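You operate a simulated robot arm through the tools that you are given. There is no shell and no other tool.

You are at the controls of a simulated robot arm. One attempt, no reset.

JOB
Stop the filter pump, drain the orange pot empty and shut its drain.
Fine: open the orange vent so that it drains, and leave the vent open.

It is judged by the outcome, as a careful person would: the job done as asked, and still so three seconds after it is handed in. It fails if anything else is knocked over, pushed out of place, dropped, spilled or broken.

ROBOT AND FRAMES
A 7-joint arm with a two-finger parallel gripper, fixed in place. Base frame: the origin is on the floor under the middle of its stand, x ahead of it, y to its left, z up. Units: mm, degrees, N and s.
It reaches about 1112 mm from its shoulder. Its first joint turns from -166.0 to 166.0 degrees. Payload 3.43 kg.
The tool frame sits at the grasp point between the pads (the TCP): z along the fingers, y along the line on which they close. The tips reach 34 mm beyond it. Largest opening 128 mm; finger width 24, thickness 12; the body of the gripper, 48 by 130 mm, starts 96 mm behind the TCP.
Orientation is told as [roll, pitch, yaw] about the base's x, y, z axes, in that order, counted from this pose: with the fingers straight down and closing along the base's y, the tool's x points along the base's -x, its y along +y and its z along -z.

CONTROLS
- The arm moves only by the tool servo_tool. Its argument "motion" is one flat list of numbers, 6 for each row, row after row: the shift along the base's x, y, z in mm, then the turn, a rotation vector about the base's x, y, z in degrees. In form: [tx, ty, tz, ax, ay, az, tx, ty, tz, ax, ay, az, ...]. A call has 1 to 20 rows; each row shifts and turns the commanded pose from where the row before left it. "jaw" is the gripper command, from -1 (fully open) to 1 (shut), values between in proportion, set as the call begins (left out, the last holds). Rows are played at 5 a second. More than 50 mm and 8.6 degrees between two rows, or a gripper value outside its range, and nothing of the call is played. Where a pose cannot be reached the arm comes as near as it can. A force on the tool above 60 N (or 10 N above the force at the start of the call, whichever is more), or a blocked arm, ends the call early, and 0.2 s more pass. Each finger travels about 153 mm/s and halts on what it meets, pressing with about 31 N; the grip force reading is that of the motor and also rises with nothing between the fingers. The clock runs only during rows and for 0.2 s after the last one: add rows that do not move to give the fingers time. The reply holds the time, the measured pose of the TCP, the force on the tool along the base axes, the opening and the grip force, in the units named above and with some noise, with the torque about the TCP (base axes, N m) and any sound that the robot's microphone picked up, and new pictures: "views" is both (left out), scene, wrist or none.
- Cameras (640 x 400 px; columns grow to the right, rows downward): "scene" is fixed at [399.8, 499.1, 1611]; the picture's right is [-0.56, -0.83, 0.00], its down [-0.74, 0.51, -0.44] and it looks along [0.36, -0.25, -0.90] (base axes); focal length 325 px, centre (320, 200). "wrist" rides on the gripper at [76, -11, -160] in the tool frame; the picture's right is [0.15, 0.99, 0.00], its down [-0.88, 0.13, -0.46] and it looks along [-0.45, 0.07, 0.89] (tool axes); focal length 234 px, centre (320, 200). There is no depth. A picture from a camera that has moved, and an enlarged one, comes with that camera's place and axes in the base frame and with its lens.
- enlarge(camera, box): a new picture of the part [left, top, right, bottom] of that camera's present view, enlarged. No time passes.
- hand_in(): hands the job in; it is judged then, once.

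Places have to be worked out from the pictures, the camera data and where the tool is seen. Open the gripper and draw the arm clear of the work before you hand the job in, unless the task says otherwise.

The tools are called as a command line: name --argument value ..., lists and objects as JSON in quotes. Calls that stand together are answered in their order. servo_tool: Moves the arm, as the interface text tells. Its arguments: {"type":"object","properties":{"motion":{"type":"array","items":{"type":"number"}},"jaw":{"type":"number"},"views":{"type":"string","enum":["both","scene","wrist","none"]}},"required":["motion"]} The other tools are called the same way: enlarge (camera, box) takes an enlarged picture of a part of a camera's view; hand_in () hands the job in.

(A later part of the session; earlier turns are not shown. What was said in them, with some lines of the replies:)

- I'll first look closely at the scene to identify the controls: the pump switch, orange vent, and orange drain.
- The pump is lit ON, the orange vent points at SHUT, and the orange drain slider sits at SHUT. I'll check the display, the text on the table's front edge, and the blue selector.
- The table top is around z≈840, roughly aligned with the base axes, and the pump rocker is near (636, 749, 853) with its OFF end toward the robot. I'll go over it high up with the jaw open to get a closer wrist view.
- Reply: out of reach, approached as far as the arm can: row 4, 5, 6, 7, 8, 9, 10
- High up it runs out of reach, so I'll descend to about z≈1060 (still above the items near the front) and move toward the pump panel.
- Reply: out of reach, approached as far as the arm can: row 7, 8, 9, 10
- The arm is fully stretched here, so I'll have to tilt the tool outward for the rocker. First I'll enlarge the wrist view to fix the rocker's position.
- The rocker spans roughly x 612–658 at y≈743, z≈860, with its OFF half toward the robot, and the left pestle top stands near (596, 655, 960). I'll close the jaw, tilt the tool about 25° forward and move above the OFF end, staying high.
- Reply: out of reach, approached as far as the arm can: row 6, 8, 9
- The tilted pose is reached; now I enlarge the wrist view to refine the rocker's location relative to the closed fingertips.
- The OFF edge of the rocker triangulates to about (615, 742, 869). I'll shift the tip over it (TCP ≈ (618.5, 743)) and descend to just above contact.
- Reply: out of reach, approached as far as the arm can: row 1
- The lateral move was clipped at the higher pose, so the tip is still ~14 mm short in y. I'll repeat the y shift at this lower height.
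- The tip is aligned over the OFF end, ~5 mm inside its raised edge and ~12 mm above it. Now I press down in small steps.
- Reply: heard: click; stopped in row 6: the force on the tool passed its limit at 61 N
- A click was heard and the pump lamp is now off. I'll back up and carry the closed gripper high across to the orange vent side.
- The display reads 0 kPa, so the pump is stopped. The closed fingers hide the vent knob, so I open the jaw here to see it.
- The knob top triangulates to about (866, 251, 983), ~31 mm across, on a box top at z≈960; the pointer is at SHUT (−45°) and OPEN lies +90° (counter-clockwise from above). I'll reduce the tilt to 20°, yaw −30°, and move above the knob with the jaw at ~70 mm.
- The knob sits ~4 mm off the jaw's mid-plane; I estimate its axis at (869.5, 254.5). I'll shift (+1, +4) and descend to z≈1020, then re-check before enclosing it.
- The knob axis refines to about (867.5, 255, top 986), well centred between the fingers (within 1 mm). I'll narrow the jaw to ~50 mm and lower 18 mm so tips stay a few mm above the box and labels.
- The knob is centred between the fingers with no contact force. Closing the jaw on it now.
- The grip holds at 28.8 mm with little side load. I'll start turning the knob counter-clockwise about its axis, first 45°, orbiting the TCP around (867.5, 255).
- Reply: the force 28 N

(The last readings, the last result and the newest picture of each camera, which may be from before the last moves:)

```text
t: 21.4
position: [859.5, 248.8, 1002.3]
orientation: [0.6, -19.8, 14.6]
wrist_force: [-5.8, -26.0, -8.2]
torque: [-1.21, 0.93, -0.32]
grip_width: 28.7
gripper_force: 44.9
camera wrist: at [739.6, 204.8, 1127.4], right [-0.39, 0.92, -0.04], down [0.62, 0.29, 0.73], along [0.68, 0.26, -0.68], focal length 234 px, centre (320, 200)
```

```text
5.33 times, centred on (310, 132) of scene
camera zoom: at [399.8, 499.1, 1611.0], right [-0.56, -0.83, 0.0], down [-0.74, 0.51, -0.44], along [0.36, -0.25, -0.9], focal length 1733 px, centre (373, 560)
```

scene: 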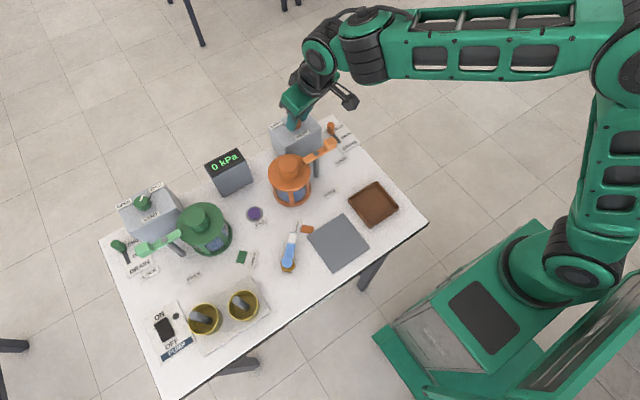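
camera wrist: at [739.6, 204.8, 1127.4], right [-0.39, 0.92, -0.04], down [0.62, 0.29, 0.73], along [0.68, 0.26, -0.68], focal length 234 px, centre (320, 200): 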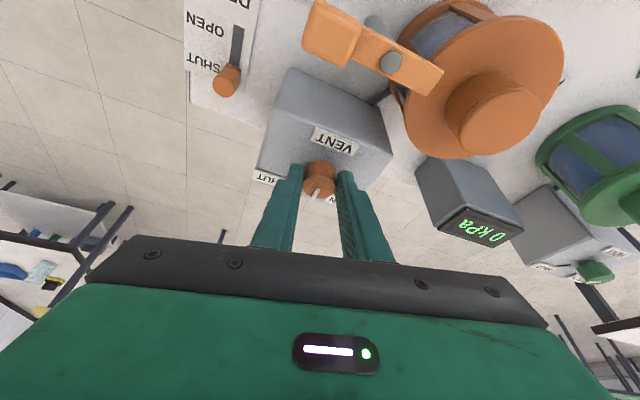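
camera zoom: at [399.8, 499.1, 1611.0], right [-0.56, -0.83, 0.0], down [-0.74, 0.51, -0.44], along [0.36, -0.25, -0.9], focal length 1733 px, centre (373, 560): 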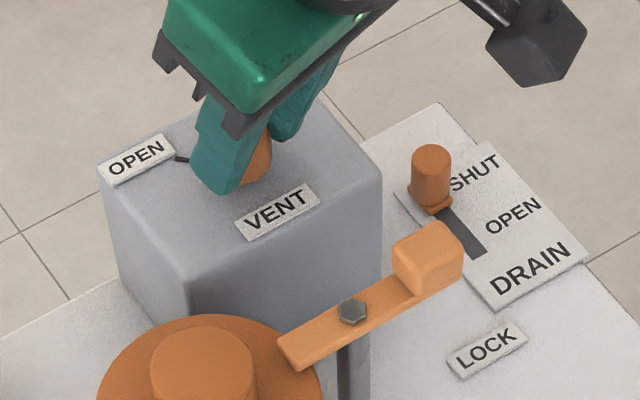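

The knob turns with the fingers, but a ~26 N side load shows the true knob axis is ~5 mm further from the TCP (≈(872.7, 252.4)). I'll correct the commanded position and continue the turn on the proper arc.

servo_tool --motion '[0.2, -4, 0, 0, 0, 0, 0.59, -1.74, 0, 0, 0, 7.5, 0.81, -1.64, 0, 0, 0, 7.5, 1.01, -1.52, 0, 0, 0, 7.5, 1.21, -1.38, 0, 0, 0, 7.5, 1.38, -1.21, 0, 0, 0, 7.5, 1.52, -1.01, 0, 0, 0, 7.5]' --jaw 1 --views "both"

enlarge --camera "wrist" --box '[240, 110, 400, 230]'

enlarge --camera "scene" --box '[250, 95, 370, 170]'

```text
t: 22.9
position: [865.6, 241.5, 1003.3]
orientation: [0.7, -20.0, 60.0]
wrist_force: [-7.5, 0.4, -23.0]
torque: [-0.94, 0.17, -0.13]
grip_width: 29.0
gripper_force: 44.9
camera wrist: at [813.0, 125.2, 1127.4], right [-0.93, 0.37, -0.04], down [0.23, 0.64, 0.73], along [0.3, 0.67, -0.68], focal length 234 px, centre (320, 200)
```

scene: 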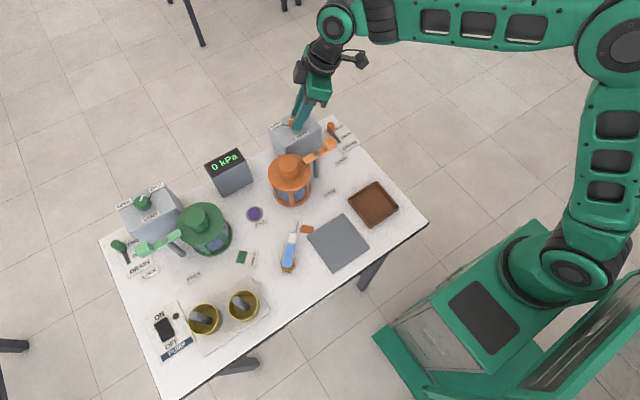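
wrist: 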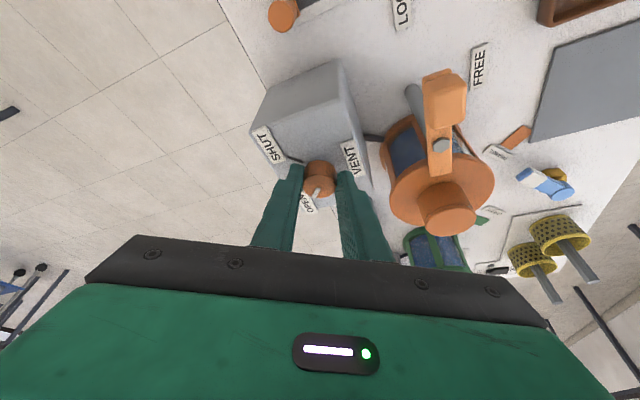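

```text
3.33 times, centred on (320, 170) of wrist
camera zoom: at [813.0, 125.2, 1127.4], right [-0.93, 0.37, -0.04], down [0.23, 0.64, 0.73], along [0.3, 0.67, -0.68], focal length 781 px, centre (320, 300)
```

zoom: 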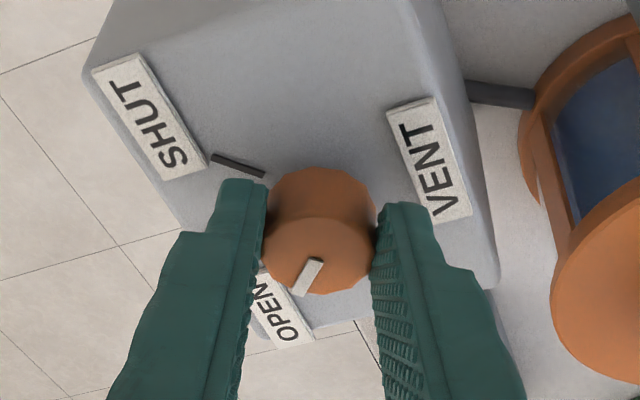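

```text
5.33 times, centred on (310, 132) of scene
camera zoom: at [399.8, 499.1, 1611.0], right [-0.56, -0.83, 0.0], down [-0.74, 0.51, -0.44], along [0.36, -0.25, -0.9], focal length 1733 px, centre (373, 560)
```

zoom: 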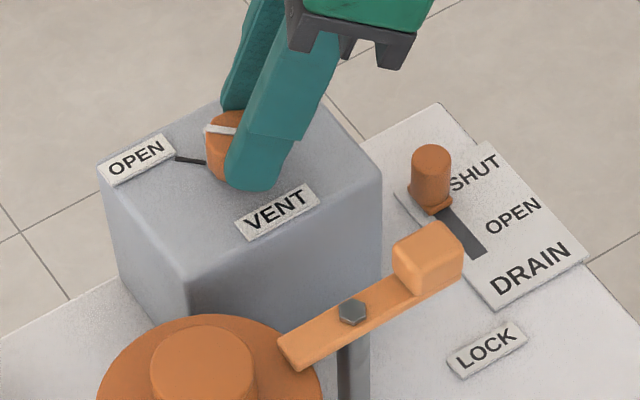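

The pointer now lines up with the OPEN tick. I'll release the knob, lift off and verify.

servo_tool --motion '[0, 0, 0, 0, 0, 0, 0, 0, 0, 0, 0, 0, 0, 0, 20, 0, 0, 0, 0, 0, 30, 0, 0, 0, 0, -20, 30, 0, 0, 0]' --jaw 0.219 --views "both"

enlarge --camera "wrist" --box '[240, 100, 400, 220]'

enlarge --camera "scene" --box '[250, 95, 370, 170]'

enlarge --camera "scene" --box '[260, 140, 340, 210]'

```text
t: 24.1
position: [866.4, 222.2, 1083.5]
orientation: [0.7, -20.1, 59.8]
wrist_force: [0.4, 0.2, 0.0]
torque: [-0.02, -0.02, -0.01]
grip_width: 50.1
gripper_force: 0.0
camera wrist: at [813.6, 105.6, 1209.0], right [-0.93, 0.37, -0.04], down [0.23, 0.64, 0.73], along [0.3, 0.67, -0.68], focal length 234 px, centre (320, 200)
```

scene: 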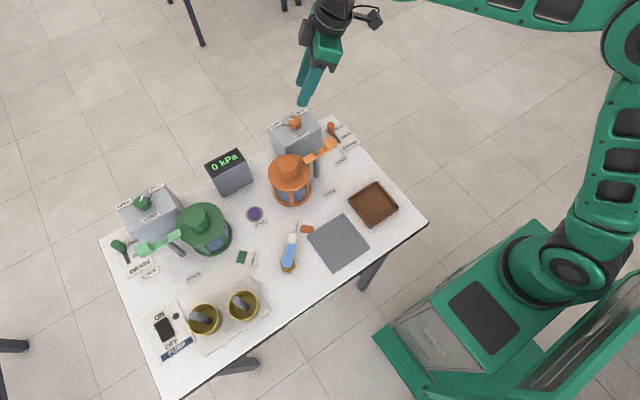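
wrist: 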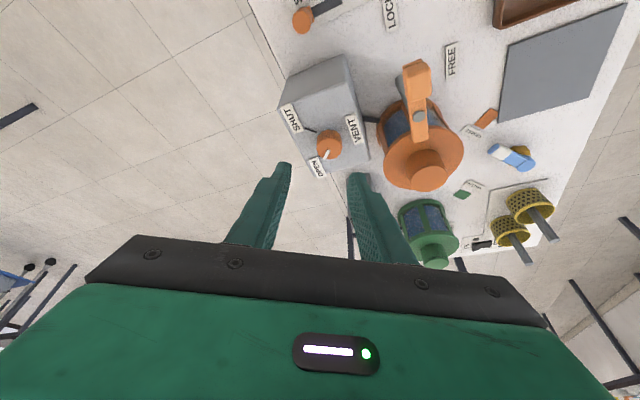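

```text
3.33 times, centred on (320, 160) of wrist
camera zoom: at [813.6, 105.6, 1209.0], right [-0.93, 0.37, -0.04], down [0.23, 0.64, 0.73], along [0.3, 0.67, -0.68], focal length 781 px, centre (320, 333)
```

zoom: 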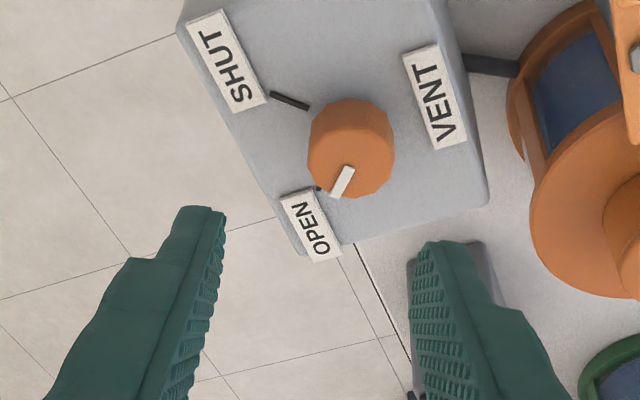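

```text
5.33 times, centred on (310, 132) of scene
camera zoom: at [399.8, 499.1, 1611.0], right [-0.56, -0.83, 0.0], down [-0.74, 0.51, -0.44], along [0.36, -0.25, -0.9], focal length 1733 px, centre (373, 560)
```

zoom: 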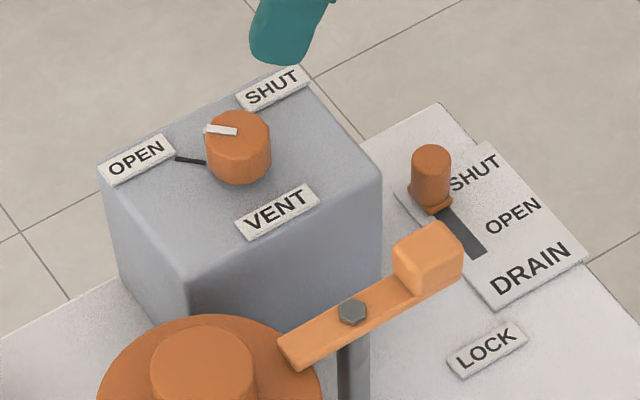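

```text
5.71 times, centred on (300, 175) of scene
camera zoom: at [399.8, 499.1, 1611.0], right [-0.56, -0.83, 0.0], down [-0.74, 0.51, -0.44], along [0.36, -0.25, -0.9], focal length 1857 px, centre (434, 343)
```

zoom: 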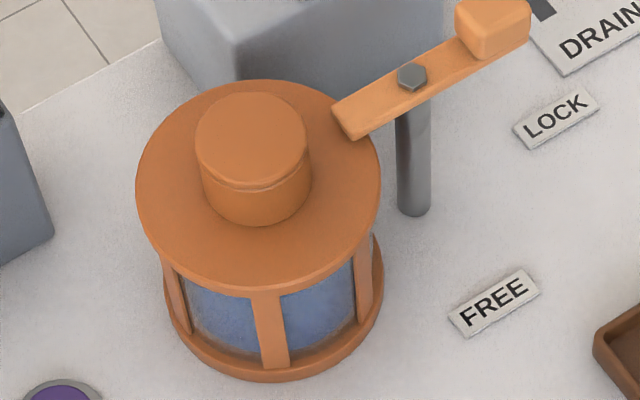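

The vent pointer is at OPEN. Next the drain post: I estimate its top at (864, 143.5, 892), with the slot running ~36 mm toward the robot. I'll yaw to 90° so the fingers straddle it fore/aft, move over it and look.

servo_tool --motion '[0, -22, 0, 0, 0, 7.5, 0, -22, 0, 0, 0, 7.5, 0, -22, 0, 0, 0, 7.5, -1, -22, -20, 0, 0, 7.5, 0, 0, -40, 0, 0, 0, 0, 0, -40, 0, 0, 0, 0, 0, 0, 0, 0, 0]' --jaw 0.0625 --views "both"

enlarge --camera "wrist" --box '[240, 100, 400, 220]'

enlarge --camera "scene" --box '[280, 95, 400, 170]'

```text
t: 25.8
position: [865.3, 132.5, 984.2]
orientation: [0.7, -20.0, 89.8]
wrist_force: [0.6, -0.2, 0.7]
torque: [0.02, 0.0, -0.01]
grip_width: 59.9
gripper_force: 0.1
camera wrist: at [877.6, 6.0, 1108.5], right [-0.99, -0.14, -0.04], down [-0.12, 0.67, 0.73], along [-0.08, 0.73, -0.68], focal length 234 px, centre (320, 200)
```

scene: 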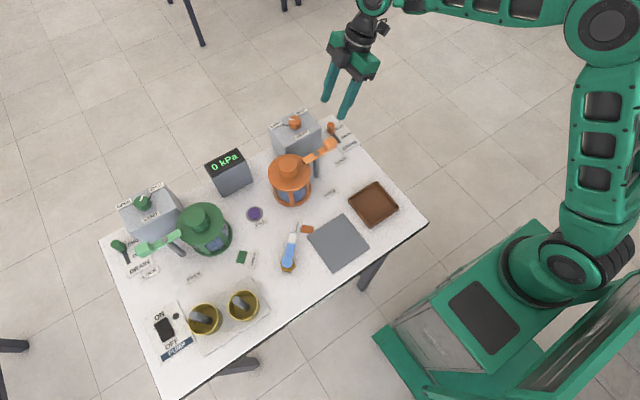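
wrist: 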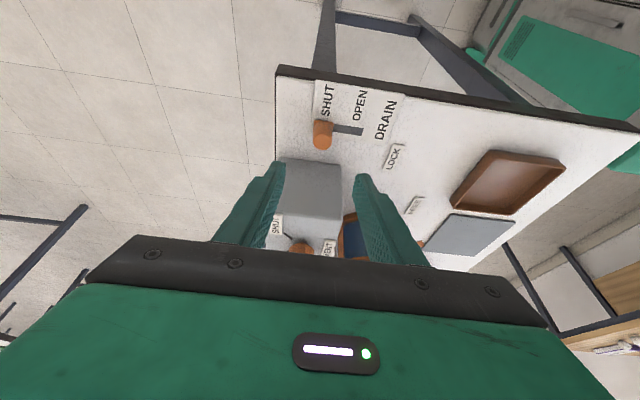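

```text
3.33 times, centred on (320, 160) of wrist
camera zoom: at [877.6, 6.0, 1108.5], right [-0.99, -0.14, -0.04], down [-0.12, 0.67, 0.73], along [-0.08, 0.73, -0.68], focal length 781 px, centre (320, 333)
```

zoom: 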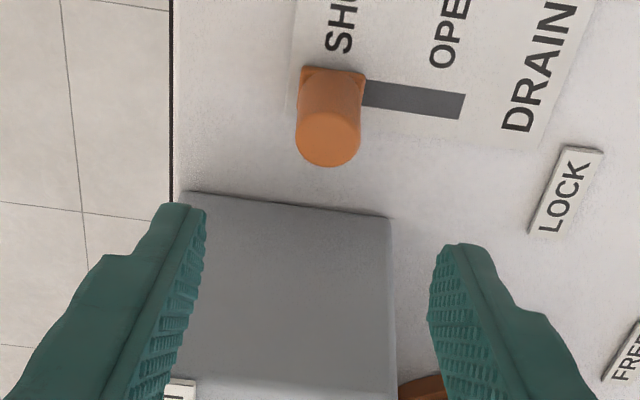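

```text
5.33 times, centred on (340, 132) of scene
camera zoom: at [399.8, 499.1, 1611.0], right [-0.56, -0.83, 0.0], down [-0.74, 0.51, -0.44], along [0.36, -0.25, -0.9], focal length 1733 px, centre (213, 560)
```

zoom: 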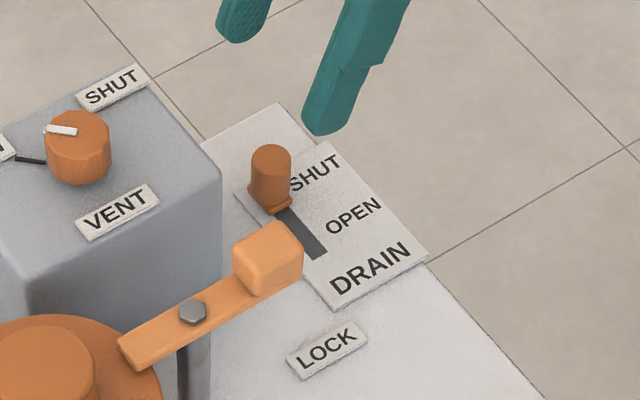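

The post is at about (862, 148), 20 mm across, top z≈892, and the SHUT→OPEN travel is ~36 mm toward −x. I'll shift (−3, +6.5) and lower to z≈897 so the fingers straddle it.

servo_tool --motion '[-1.5, 3, -20, 0, 0, 0, -1.8, 3.5, -25, 0, 0, 0, 0, 0, -20, 0, 0, 0, 0, 0, -12, 0, 0, 0, 0, 0, -10, 0, 0, 0, 0, 0, 0, 0, 0, 0]' --jaw 0.0625 --views "both"

enlarge --camera "wrist" --box '[240, 100, 400, 220]'

enlarge --camera "scene" --box '[280, 95, 400, 170]'

```text
t: 27.1
position: [861.0, 139.4, 897.4]
orientation: [0.7, -20.0, 89.8]
wrist_force: [-0.9, 0.7, -0.3]
torque: [0.0, -0.03, 0.02]
grip_width: 60.3
gripper_force: 0.0
camera wrist: at [873.2, 12.6, 1022.0], right [-0.99, -0.14, -0.04], down [-0.12, 0.67, 0.73], along [-0.08, 0.73, -0.68], focal length 234 px, centre (320, 200)
```

scene: 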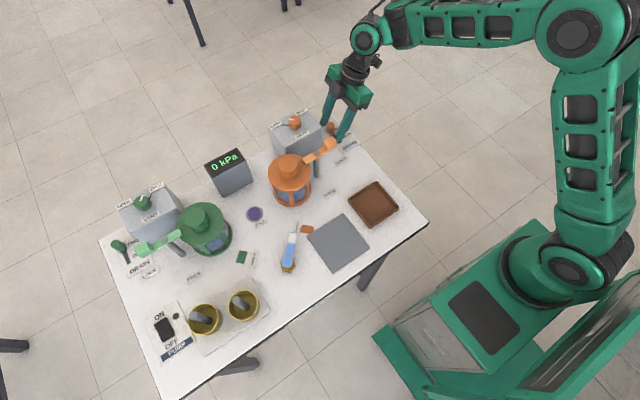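
wrist: 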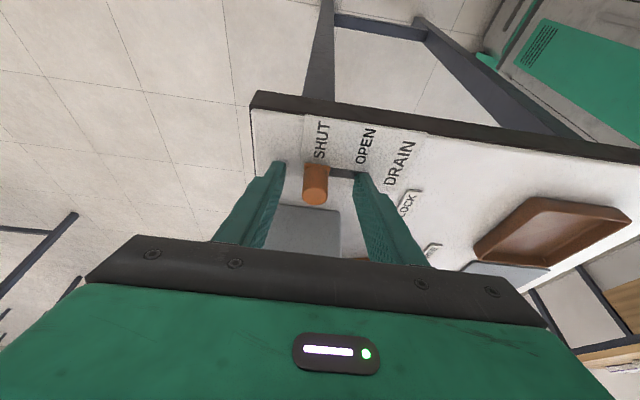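

```text
3.33 times, centred on (320, 160) of wrist
camera zoom: at [873.2, 12.6, 1022.0], right [-0.99, -0.14, -0.04], down [-0.12, 0.67, 0.73], along [-0.08, 0.73, -0.68], focal length 781 px, centre (320, 333)
```

zoom: 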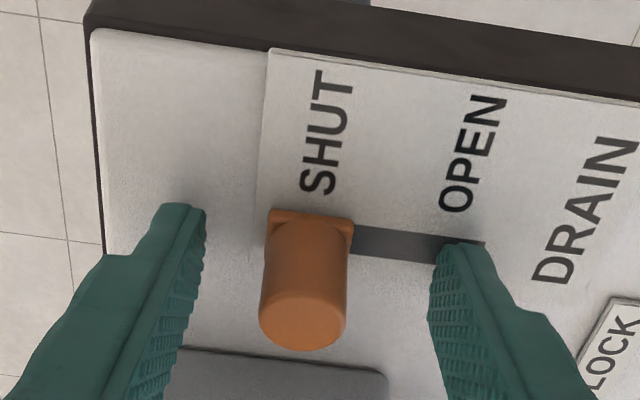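

```text
5.33 times, centred on (340, 132) of scene
camera zoom: at [399.8, 499.1, 1611.0], right [-0.56, -0.83, 0.0], down [-0.74, 0.51, -0.44], along [0.36, -0.25, -0.9], focal length 1733 px, centre (213, 560)
```

zoom: 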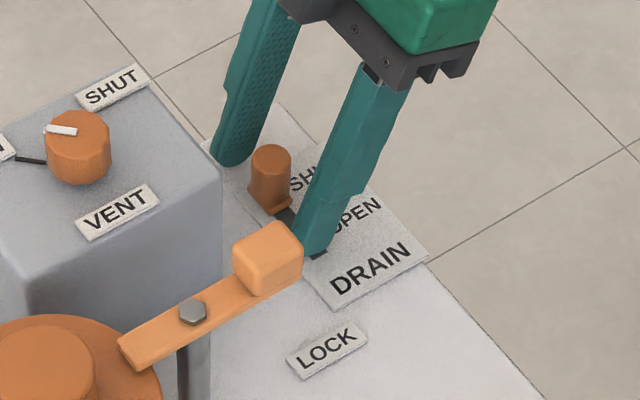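

The fingers straddle the post, centred within ~1.5 mm. I'll nudge +1.5 mm in x and close on it.

servo_tool --motion '[1.5, 0, 0, 0, 0, 0, 0, 0, 0, 0, 0, 0, 0, 0, 0, 0, 0, 0]' --jaw 1 --views "wrist"

enlarge --camera "wrist" --box '[240, 100, 400, 220]'

```text
t: 27.9
position: [863.5, 138.6, 897.2]
orientation: [0.6, -20.0, 89.9]
wrist_force: [0.1, 0.8, 0.8]
torque: [-0.34, 0.01, 0.05]
grip_width: 21.9
gripper_force: 44.8
camera wrist: at [875.0, 12.6, 1022.1], right [-0.99, -0.14, -0.04], down [-0.12, 0.67, 0.73], along [-0.07, 0.73, -0.68], focal length 234 px, centre (320, 200)
```

wrist: 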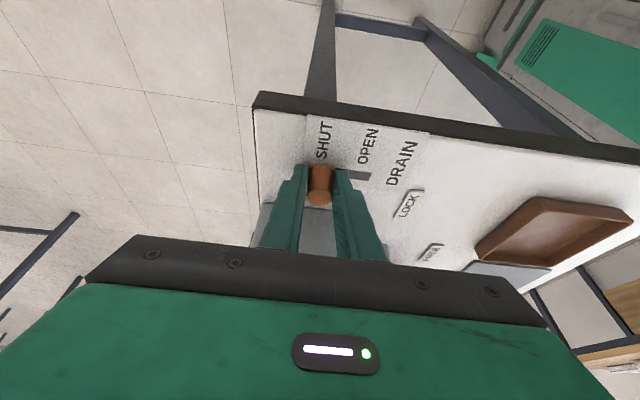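

```text
3.33 times, centred on (320, 160) of wrist
camera zoom: at [875.0, 12.6, 1022.1], right [-0.99, -0.14, -0.04], down [-0.12, 0.67, 0.73], along [-0.07, 0.73, -0.68], focal length 781 px, centre (320, 333)
```

zoom: 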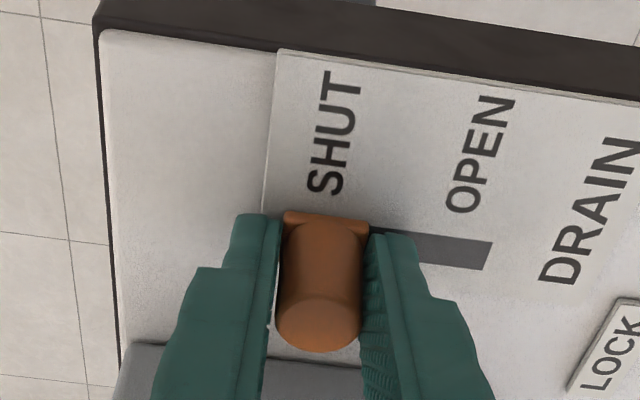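

Gripped at 21.9 mm. Now I drag the drain post toward OPEN (−x) in small steps, 34 mm first.

servo_tool --motion '[-4, 0, 0, 0, 0, 0, -4, 0, 0, 0, 0, 0, -4, 0, 0, 0, 0, 0, -4, 0, 0, 0, 0, 0, -4, 0, 0, 0, 0, 0, -4, 0, 0, 0, 0, 0, -4, 0, 0, 0, 0, 0, -4, 0, 0, 0, 0, 0, -2, 0, 0, 0, 0, 0]' --jaw 1 --views "both"

enlarge --camera "wrist" --box '[240, 100, 400, 220]'

enlarge --camera "scene" --box '[260, 140, 340, 210]'

```text
t: 29.9
position: [830.4, 139.0, 896.4]
orientation: [0.4, -20.1, 89.8]
wrist_force: [13.1, 6.5, 11.9]
torque: [-0.51, -0.51, 0.03]
grip_width: 21.6
gripper_force: 44.7
camera wrist: at [841.3, 12.5, 1021.9], right [-0.99, -0.14, -0.04], down [-0.12, 0.67, 0.73], along [-0.07, 0.73, -0.68], focal length 234 px, centre (320, 200)
```

scene: 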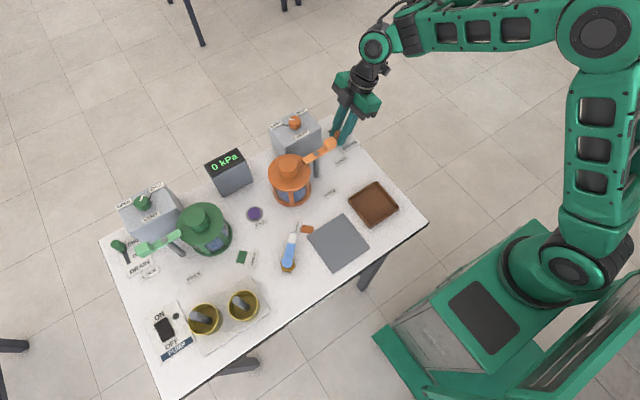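
wrist: 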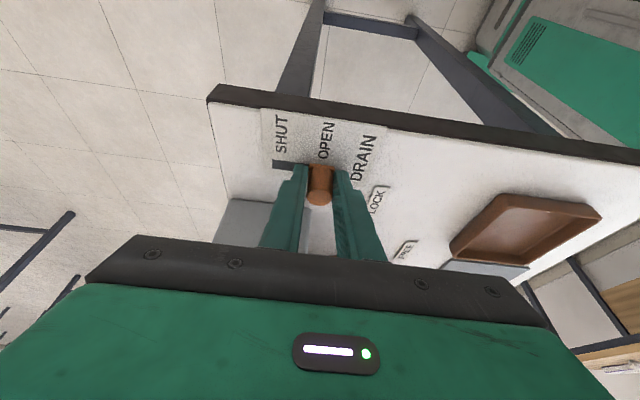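

```text
3.33 times, centred on (320, 160) of wrist
camera zoom: at [841.3, 12.5, 1021.9], right [-0.99, -0.14, -0.04], down [-0.12, 0.67, 0.73], along [-0.07, 0.73, -0.68], focal length 781 px, centre (320, 333)
```

zoom: 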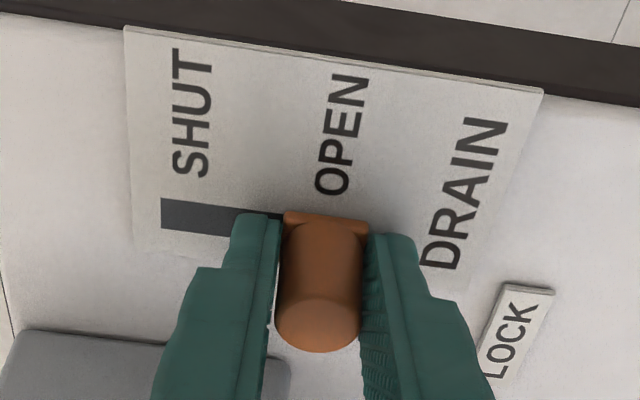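

```text
5.71 times, centred on (300, 175) of scene
camera zoom: at [399.8, 499.1, 1611.0], right [-0.56, -0.83, 0.0], down [-0.74, 0.51, -0.44], along [0.36, -0.25, -0.9], focal length 1857 px, centre (434, 343)
```

zoom: 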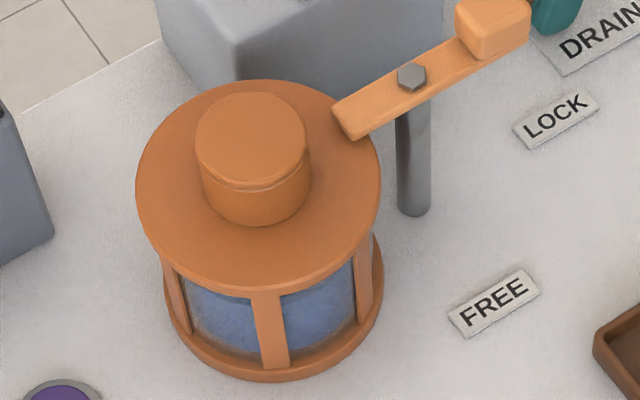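

The post is next to OPEN, moved 33 mm with light resistance. I'll nudge a few mm more to reach the end of travel and wait a couple of seconds, watching the pot's level.

servo_tool --motion '[-2, 0, 0, 0, 0, 0, -2, 0, 0, 0, 0, 0, -1, 0, 0, 0, 0, 0, 0, 0, 0, 0, 0, 0, 0, 0, 0, 0, 0, 0, 0, 0, 0, 0, 0, 0, 0, 0, 0, 0, 0, 0, 0, 0, 0, 0, 0, 0, 0, 0, 0, 0, 0, 0, 0, 0, 0, 0, 0, 0]' --jaw 1 --views "both"

enlarge --camera "wrist" --box '[240, 100, 400, 220]'

enlarge --camera "scene" --box '[260, 140, 340, 210]'

```text
t: 32.1
position: [829.4, 138.5, 898.3]
orientation: [0.0, -20.2, 89.6]
wrist_force: [58.4, 0.4, -1.3]
torque: [-0.22, -1.84, -0.18]
grip_width: 22.0
gripper_force: 44.4
camera wrist: at [839.2, 12.1, 1021.7], right [-0.99, -0.13, -0.05], down [-0.13, 0.67, 0.73], along [-0.07, 0.73, -0.68], focal length 234 px, centre (320, 200)
```

scene: 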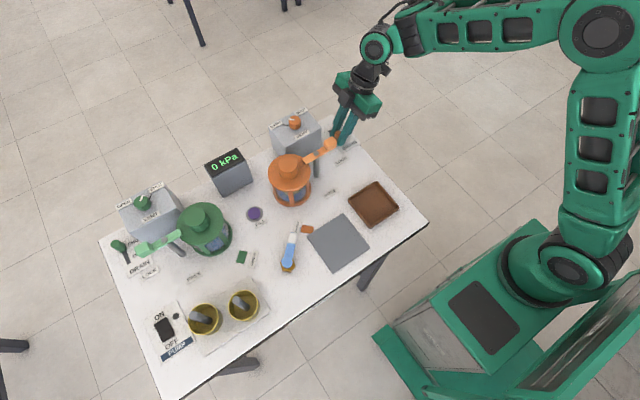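
wrist: 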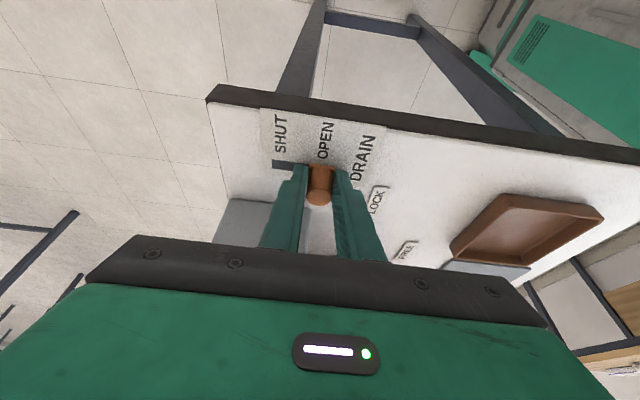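

```text
3.33 times, centred on (320, 160) of wrist
camera zoom: at [839.2, 12.1, 1021.7], right [-0.99, -0.13, -0.05], down [-0.13, 0.67, 0.73], along [-0.07, 0.73, -0.68], focal length 781 px, centre (320, 333)
```

zoom: 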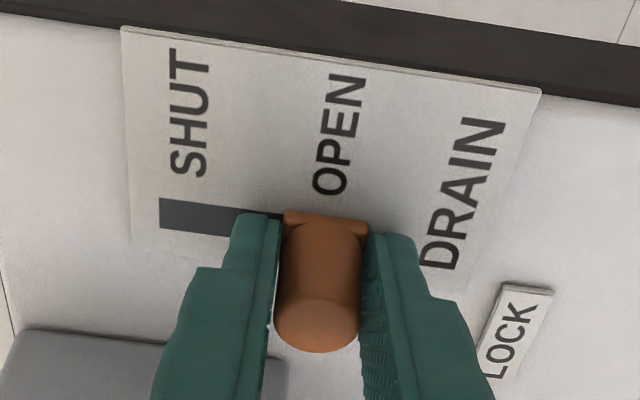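

```text
5.71 times, centred on (300, 175) of scene
camera zoom: at [399.8, 499.1, 1611.0], right [-0.56, -0.83, 0.0], down [-0.74, 0.51, -0.44], along [0.36, -0.25, -0.9], focal length 1857 px, centre (434, 343)
```

zoom: 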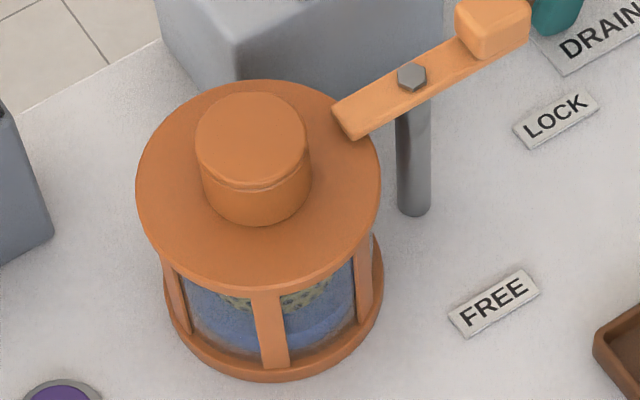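

The stop is reached (58 N) and the level is falling—the filter basket is showing through the glass. I'll relax the push by 5 mm of command and wait.

servo_tool --motion '[2.5, 0, 0, 0, 0, 0, 2.5, 0, 0, 0, 0, 0, 0, 0, 0, 0, 0, 0, 0, 0, 0, 0, 0, 0, 0, 0, 0, 0, 0, 0, 0, 0, 0, 0, 0, 0, 0, 0, 0, 0, 0, 0, 0, 0, 0, 0, 0, 0, 0, 0, 0, 0, 0, 0, 0, 0, 0, 0, 0, 0, 0, 0, 0, 0, 0, 0, 0, 0, 0, 0, 0, 0, 0, 0, 0, 0, 0, 0, 0, 0, 0, 0, 0, 0, 0, 0, 0, 0, 0, 0, 0, 0, 0, 0, 0, 0, 0, 0, 0, 0, 0, 0]' --jaw 1 --views "scene"

enlarge --camera "scene" --box '[260, 140, 340, 210]'

```text
t: 35.8
position: [829.7, 138.9, 898.1]
orientation: [0.5, -20.2, 89.9]
wrist_force: [23.9, 7.6, 18.2]
torque: [0.67, -0.77, -0.1]
grip_width: 21.7
gripper_force: 45.5
```

scene: 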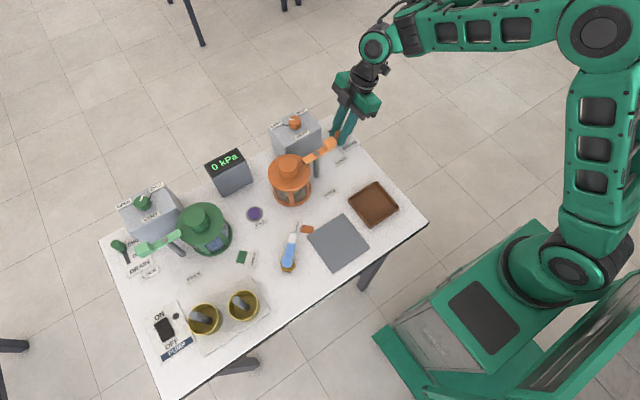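

```text
5.71 times, centred on (300, 175) of scene
camera zoom: at [399.8, 499.1, 1611.0], right [-0.56, -0.83, 0.0], down [-0.74, 0.51, -0.44], along [0.36, -0.25, -0.9], focal length 1857 px, centre (434, 343)
```

zoom: 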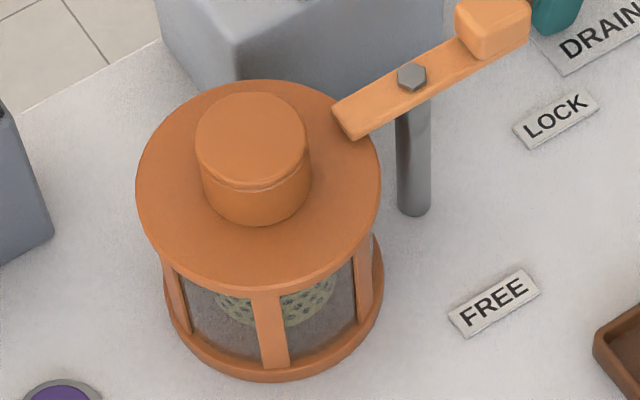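

The blue water appears gone, with the basket and bottom visible. I'll wait a few more seconds and compare closely to be sure it's fully empty.

servo_tool --motion '[0, 0, 0, 0, 0, 0, 0, 0, 0, 0, 0, 0, 0, 0, 0, 0, 0, 0, 0, 0, 0, 0, 0, 0, 0, 0, 0, 0, 0, 0, 0, 0, 0, 0, 0, 0, 0, 0, 0, 0, 0, 0, 0, 0, 0, 0, 0, 0, 0, 0, 0, 0, 0, 0, 0, 0, 0, 0, 0, 0, 0, 0, 0, 0, 0, 0, 0, 0, 0, 0, 0, 0, 0, 0, 0, 0, 0, 0, 0, 0, 0, 0, 0, 0, 0, 0, 0, 0, 0, 0, 0, 0, 0, 0, 0, 0, 0, 0, 0, 0, 0, 0, 0, 0, 0, 0, 0, 0, 0, 0, 0, 0, 0, 0, 0, 0, 0, 0, 0, 0]' --jaw 1 --views "none"

enlarge --camera "scene" --box '[270, 170, 320, 210]'

enlarge --camera "scene" --box '[90, 170, 410, 370]'

enlarge --camera "wrist" --box '[240, 100, 400, 220]'

```text
t: 40.0
position: [831.1, 139.0, 897.2]
orientation: [0.5, -20.1, 89.9]
wrist_force: [23.0, 11.8, 18.2]
torque: [0.4, -0.74, -0.13]
grip_width: 21.9
gripper_force: 45.4
```

```text
10.00 times, centred on (295, 190) of scene
camera zoom: at [399.8, 499.1, 1611.0], right [-0.56, -0.83, 0.0], down [-0.74, 0.51, -0.44], along [0.36, -0.25, -0.9], focal length 3250 px, centre (570, 300)
```

zoom: 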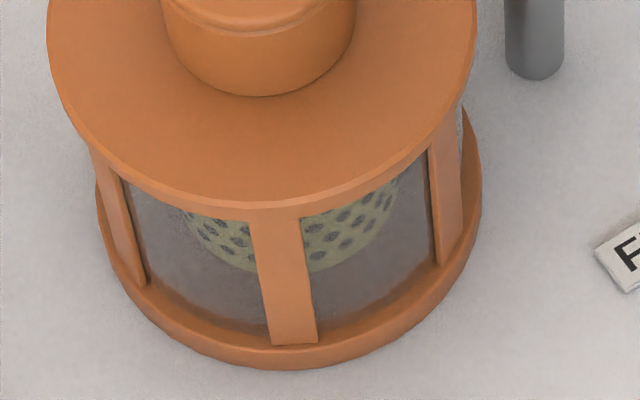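

```text
2.00 times, centred on (250, 270) of scene
camera zoom: at [399.8, 499.1, 1611.0], right [-0.56, -0.83, 0.0], down [-0.74, 0.51, -0.44], along [0.36, -0.25, -0.9], focal length 650 px, centre (460, 60)
```

zoom: 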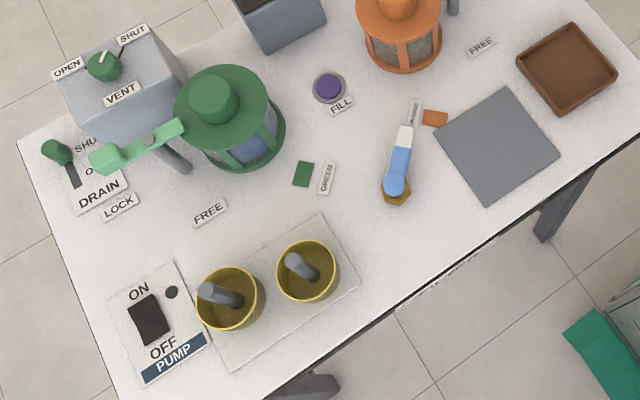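

```text
3.33 times, centred on (320, 160) of wrist
camera zoom: at [841.2, 12.4, 1021.8], right [-0.99, -0.14, -0.04], down [-0.12, 0.67, 0.73], along [-0.07, 0.73, -0.68], focal length 781 px, centre (320, 333)
```

zoom: 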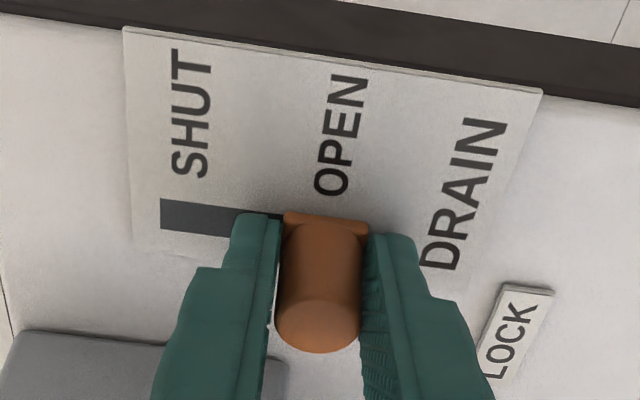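

The pot looks empty, but I'll wait another few seconds and compare at the same magnification to confirm nothing is still draining.

servo_tool --motion '[0, 0, 0, 0, 0, 0, 0, 0, 0, 0, 0, 0, 0, 0, 0, 0, 0, 0, 0, 0, 0, 0, 0, 0, 0, 0, 0, 0, 0, 0, 0, 0, 0, 0, 0, 0, 0, 0, 0, 0, 0, 0, 0, 0, 0, 0, 0, 0, 0, 0, 0, 0, 0, 0, 0, 0, 0, 0, 0, 0, 0, 0, 0, 0, 0, 0, 0, 0, 0, 0, 0, 0, 0, 0, 0, 0, 0, 0, 0, 0, 0, 0, 0, 0, 0, 0, 0, 0, 0, 0, 0, 0, 0, 0, 0, 0, 0, 0, 0, 0, 0, 0, 0, 0, 0, 0, 0, 0, 0, 0, 0, 0, 0, 0, 0, 0, 0, 0, 0, 0]' --jaw 1 --views "none"

enlarge --camera "scene" --box '[270, 170, 320, 210]'

```text
t: 44.1
position: [829.4, 139.0, 898.5]
orientation: [0.4, -20.1, 89.8]
wrist_force: [22.5, 11.2, 18.1]
torque: [0.47, -0.73, -0.09]
grip_width: 21.7
gripper_force: 45.3
```

```text
10.00 times, centred on (295, 190) of scene
camera zoom: at [399.8, 499.1, 1611.0], right [-0.56, -0.83, 0.0], down [-0.74, 0.51, -0.44], along [0.36, -0.25, -0.9], focal length 3250 px, centre (570, 300)
```

zoom: 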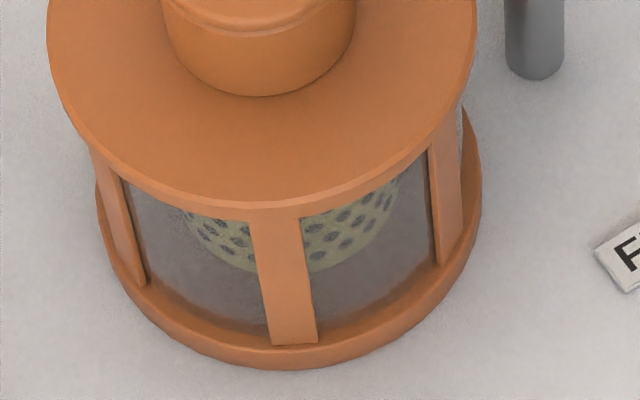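

No change, so the pot is empty. Now I push the drain post back toward SHUT (+x).

servo_tool --motion '[4, 0, 0, 0, 0, 0, 4, 0, 0, 0, 0, 0, 4, 0, 0, 0, 0, 0, 4, 0, 0, 0, 0, 0, 4, 0, 0, 0, 0, 0, 4, 0, 0, 0, 0, 0, 4, 0, 0, 0, 0, 0, 4, 0, 0, 0, 0, 0, 2, 0, 0, 0, 0, 0, 2, 0, 0, 0, 0, 0, 0, 0, 0, 0, 0, 0]' --jaw 1 --views "both"

enlarge --camera "wrist" --box '[240, 100, 400, 220]'

```text
t: 46.5
position: [865.4, 138.2, 896.8]
orientation: [0.6, -20.1, 89.7]
wrist_force: [0.2, -2.2, 24.9]
torque: [-0.21, -0.06, 0.02]
grip_width: 21.9
gripper_force: 45.0
camera wrist: at [876.1, 12.4, 1021.5], right [-0.99, -0.14, -0.04], down [-0.12, 0.67, 0.73], along [-0.07, 0.73, -0.68], focal length 234 px, centre (320, 200)
```

scene: 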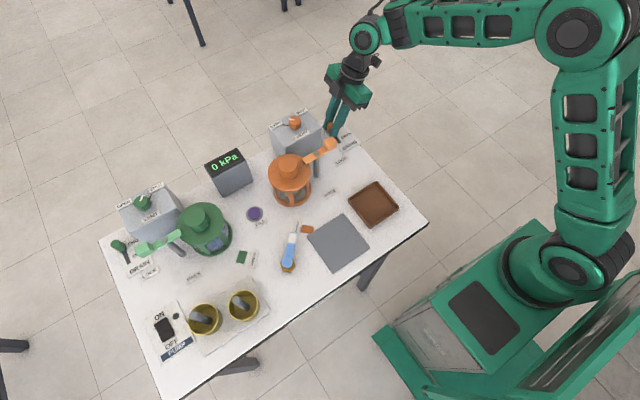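
wrist: 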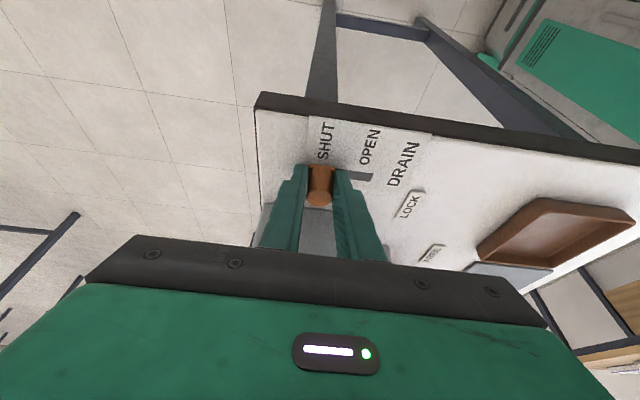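

```text
3.33 times, centred on (320, 160) of wrist
camera zoom: at [876.1, 12.4, 1021.5], right [-0.99, -0.14, -0.04], down [-0.12, 0.67, 0.73], along [-0.07, 0.73, -0.68], focal length 781 px, centre (320, 333)
```

zoom: 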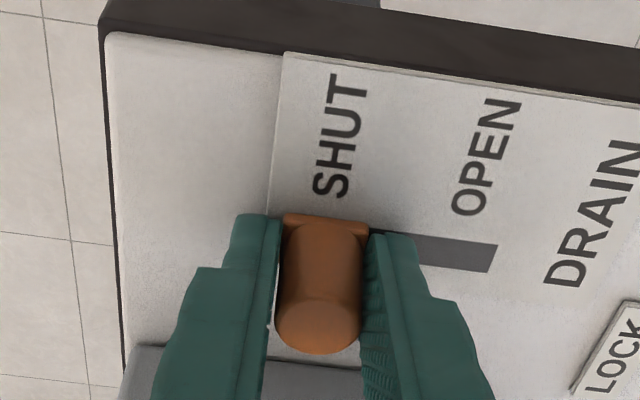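

The post is back beside SHUT (x≈865, past where it began) with low force. I'll nudge a little more to feel the end stop.

servo_tool --motion '[1.5, 0, 0, 0, 0, 0, 1.5, 0, 0, 0, 0, 0, 1, 0, 0, 0, 0, 0, 0, 0, 0, 0, 0, 0]' --jaw 1 --views "wrist"

enlarge --camera "wrist" --box '[240, 100, 400, 220]'

```text
t: 47.5
position: [866.7, 139.7, 897.6]
orientation: [1.0, -20.0, 89.8]
wrist_force: [-28.9, -6.3, 21.2]
torque: [0.25, 1.01, 0.19]
grip_width: 21.7
gripper_force: 44.9
camera wrist: at [878.1, 12.6, 1021.5], right [-0.99, -0.14, -0.04], down [-0.12, 0.67, 0.73], along [-0.08, 0.73, -0.68], focal length 234 px, centre (320, 200)
```

wrist: 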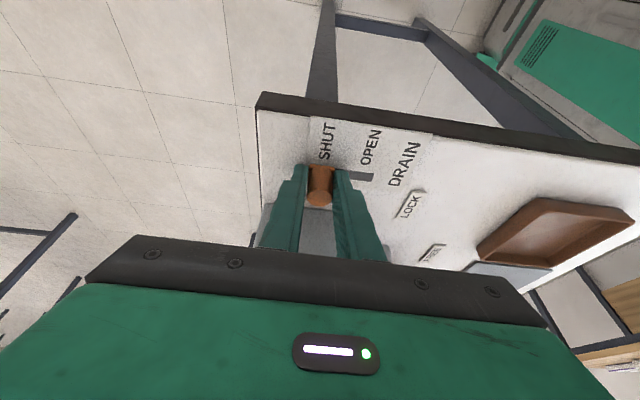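

```text
3.33 times, centred on (320, 160) of wrist
camera zoom: at [878.1, 12.6, 1021.5], right [-0.99, -0.14, -0.04], down [-0.12, 0.67, 0.73], along [-0.08, 0.73, -0.68], focal length 781 px, centre (320, 333)
```

zoom: 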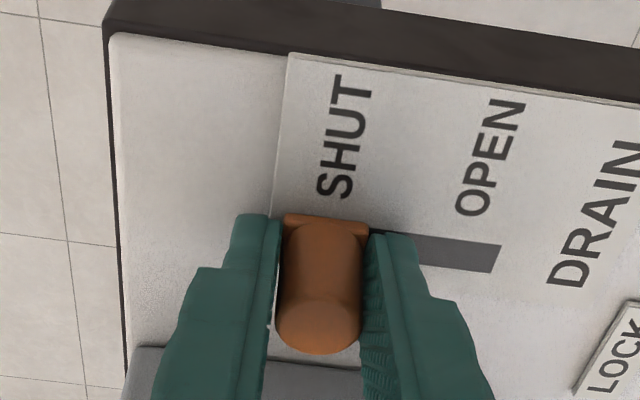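

The SHUT end stop is felt (−29 N). I'll relax the push, open the jaw and lift straight up off the post.

servo_tool --motion '[-1.5, 0, 0, 0, 0, 0, 0, 0, 0, 0, 0, 0]' --jaw 1 --views "none"

servo_tool --motion '[0, 0, 0, 0, 0, 0, 0, 0, 0, 0, 0, 0, 0, 0, 20, 0, 0, 0, 0, 0, 30, 0, 0, 0, 0, 0, 40, 0, 0, 0, 0, 0, 40, 0, 0, 0, 0, 0, 40, 0, 0, 0]' --jaw 0.0625 --views "both"

enlarge --camera "scene" --box '[260, 95, 380, 170]'

```text
t: 48.1
position: [865.1, 138.9, 896.0]
orientation: [0.6, -20.0, 89.9]
wrist_force: [-24.2, -2.3, 13.0]
torque: [-0.88, 0.71, 0.12]
grip_width: 21.3
gripper_force: 45.4
```

```text
t: 49.8
position: [867.3, 138.2, 1067.2]
orientation: [0.9, -20.0, 89.8]
wrist_force: [0.1, -0.4, -0.5]
torque: [-0.03, 0.0, 0.04]
grip_width: 60.0
gripper_force: 0.0
camera wrist: at [878.6, 12.9, 1191.4], right [-0.99, -0.14, -0.04], down [-0.12, 0.67, 0.73], along [-0.07, 0.73, -0.68], focal length 234 px, centre (320, 200)
```

scene: 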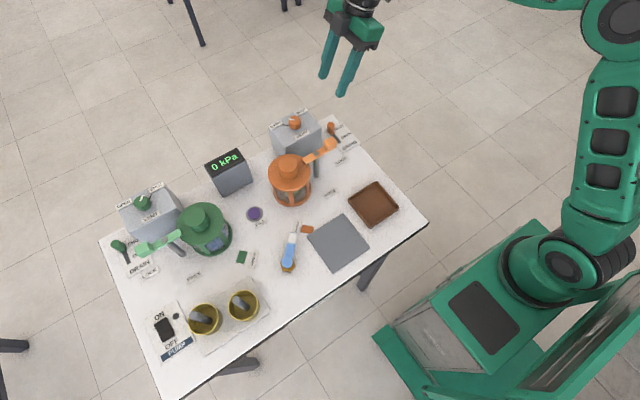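
wrist: 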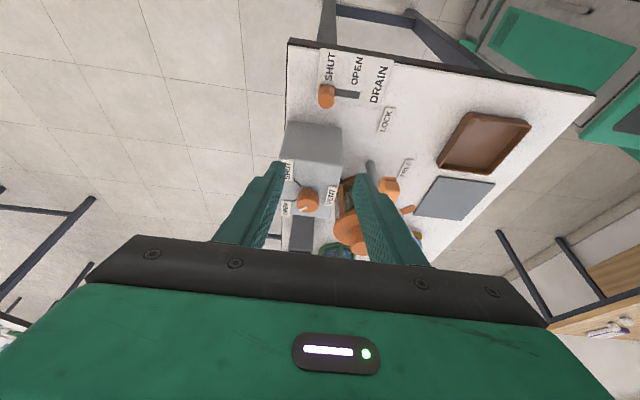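

```text
5.33 times, centred on (320, 132) of scene
camera zoom: at [399.8, 499.1, 1611.0], right [-0.56, -0.83, 0.0], down [-0.74, 0.51, -0.44], along [0.36, -0.25, -0.9], focal length 1733 px, centre (320, 560)
```

zoom: 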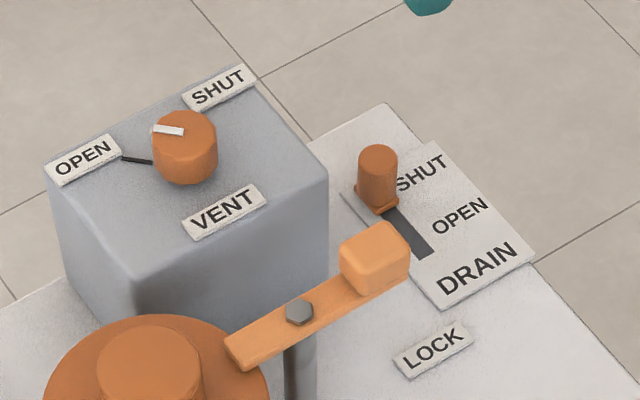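

The drain post is at SHUT and the vent still at OPEN. I'll open the gripper fully and draw the arm clear of the table.

servo_tool --motion '[-20, -40, 10, 0, 0, 0, -20, -40, 10, 0, 0, 0, -20, -40, 0, 0, 0, 0, -30, -35, 0, 0, 0, 0, -40, -20, 0, 0, 0, 0, -40, -20, 0, 0, 0, 0, -40, 0, 0, 0, 0, 0, -40, 0, 0, 0, 0, 0]' --jaw -1 --views "both"

enlarge --camera "scene" --box '[90, 170, 410, 370]'

enlarge --camera "scene" --box '[250, 95, 410, 215]'

enlarge --camera "scene" --box '[270, 170, 320, 210]'

enlarge --camera "scene" --box '[130, 280, 290, 380]'

```text
t: 51.5
position: [616.7, -57.0, 1087.4]
orientation: [0.7, -20.1, 89.8]
wrist_force: [-0.4, -0.4, -0.1]
torque: [0.07, 0.08, -0.01]
grip_width: 128.0
gripper_force: 0.0
camera wrist: at [628.8, -182.8, 1210.7], right [-0.99, -0.14, -0.04], down [-0.12, 0.67, 0.73], along [-0.08, 0.73, -0.68], focal length 234 px, centre (320, 200)
```

scene: 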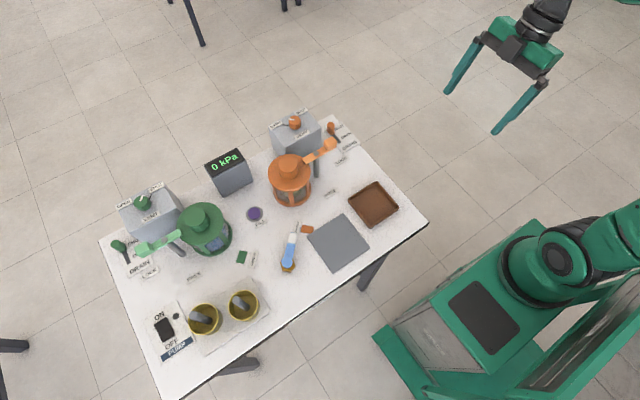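
wrist: 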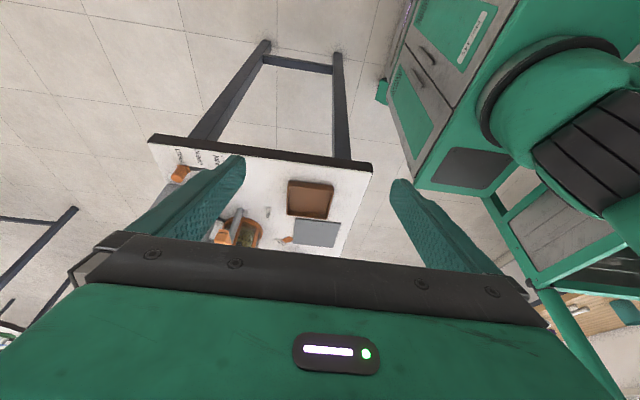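

```text
2.00 times, centred on (250, 270) of scene
camera zoom: at [399.8, 499.1, 1611.0], right [-0.56, -0.83, 0.0], down [-0.74, 0.51, -0.44], along [0.36, -0.25, -0.9], focal length 650 px, centre (460, 60)
```

zoom: 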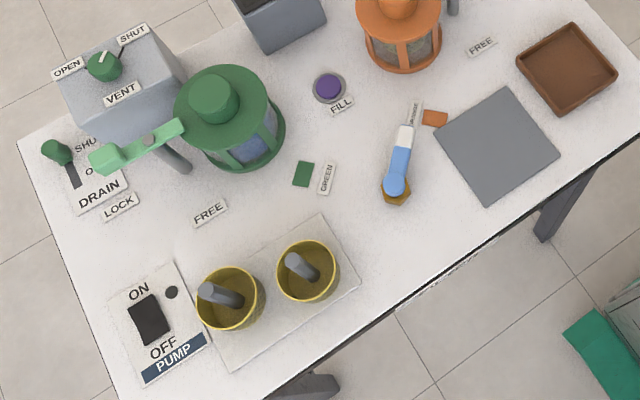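

```text
3.33 times, centred on (330, 155) of scene
camera zoom: at [399.8, 499.1, 1611.0], right [-0.56, -0.83, 0.0], down [-0.74, 0.51, -0.44], along [0.36, -0.25, -0.9], focal length 1083 px, centre (287, 350)
```

zoom: 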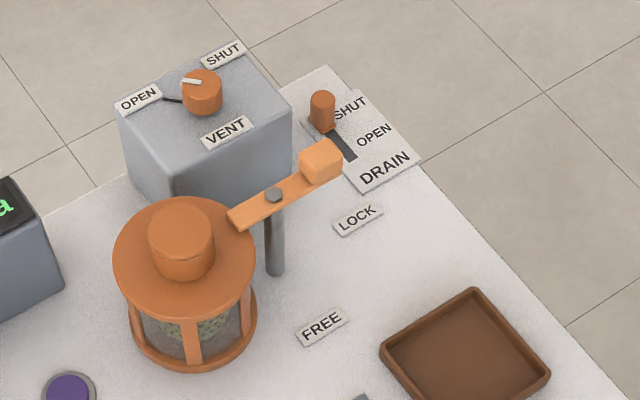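

```text
10.00 times, centred on (295, 190) of scene
camera zoom: at [399.8, 499.1, 1611.0], right [-0.56, -0.83, 0.0], down [-0.74, 0.51, -0.44], along [0.36, -0.25, -0.9], focal length 3250 px, centre (570, 300)
```

zoom: 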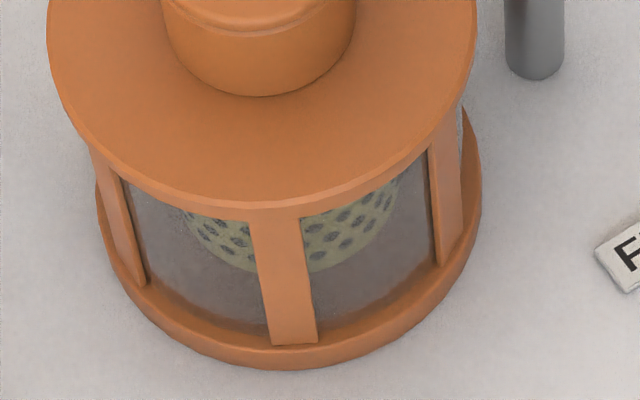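

```text
4.00 times, centred on (210, 330) of scene
camera zoom: at [399.8, 499.1, 1611.0], right [-0.56, -0.83, 0.0], down [-0.74, 0.51, -0.44], along [0.36, -0.25, -0.9], focal length 1300 px, centre (760, -320)
```

zoom: 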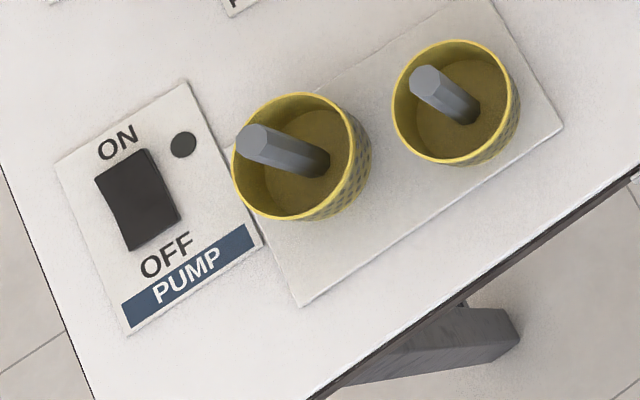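

Everything checks out: the pump lamp is off and the display reads 0 kPa, the orange pot is empty, the drain is at SHUT and the vent is left OPEN. Nothing else has moved and the arm is clear with the jaw open, so I'm handing in.

hand_in

```text
The job is handed in.
```

The filter pump is stopped, the orange pot is drained empty, its drain is shut and its vent is left open. I've handed the job in; no verdict has come back yet.

- **Pump:** I pressed the rocker to OFF. It clicked, the lamp went out and the display dropped from 10 to 0 kPa.
- **Vent:** I turned the orange knob from SHUT to OPEN, and its pointer lines up with the OPEN mark.
- **Drain:** I slid the orange drain lever to OPEN and watched the water go. I waited another eight seconds with no further change, then pushed it back until I felt it stop at SHUT.
- **Everything else:** Nothing else looked moved in the last pictures. The gripper is open and the arm is clear of the table.
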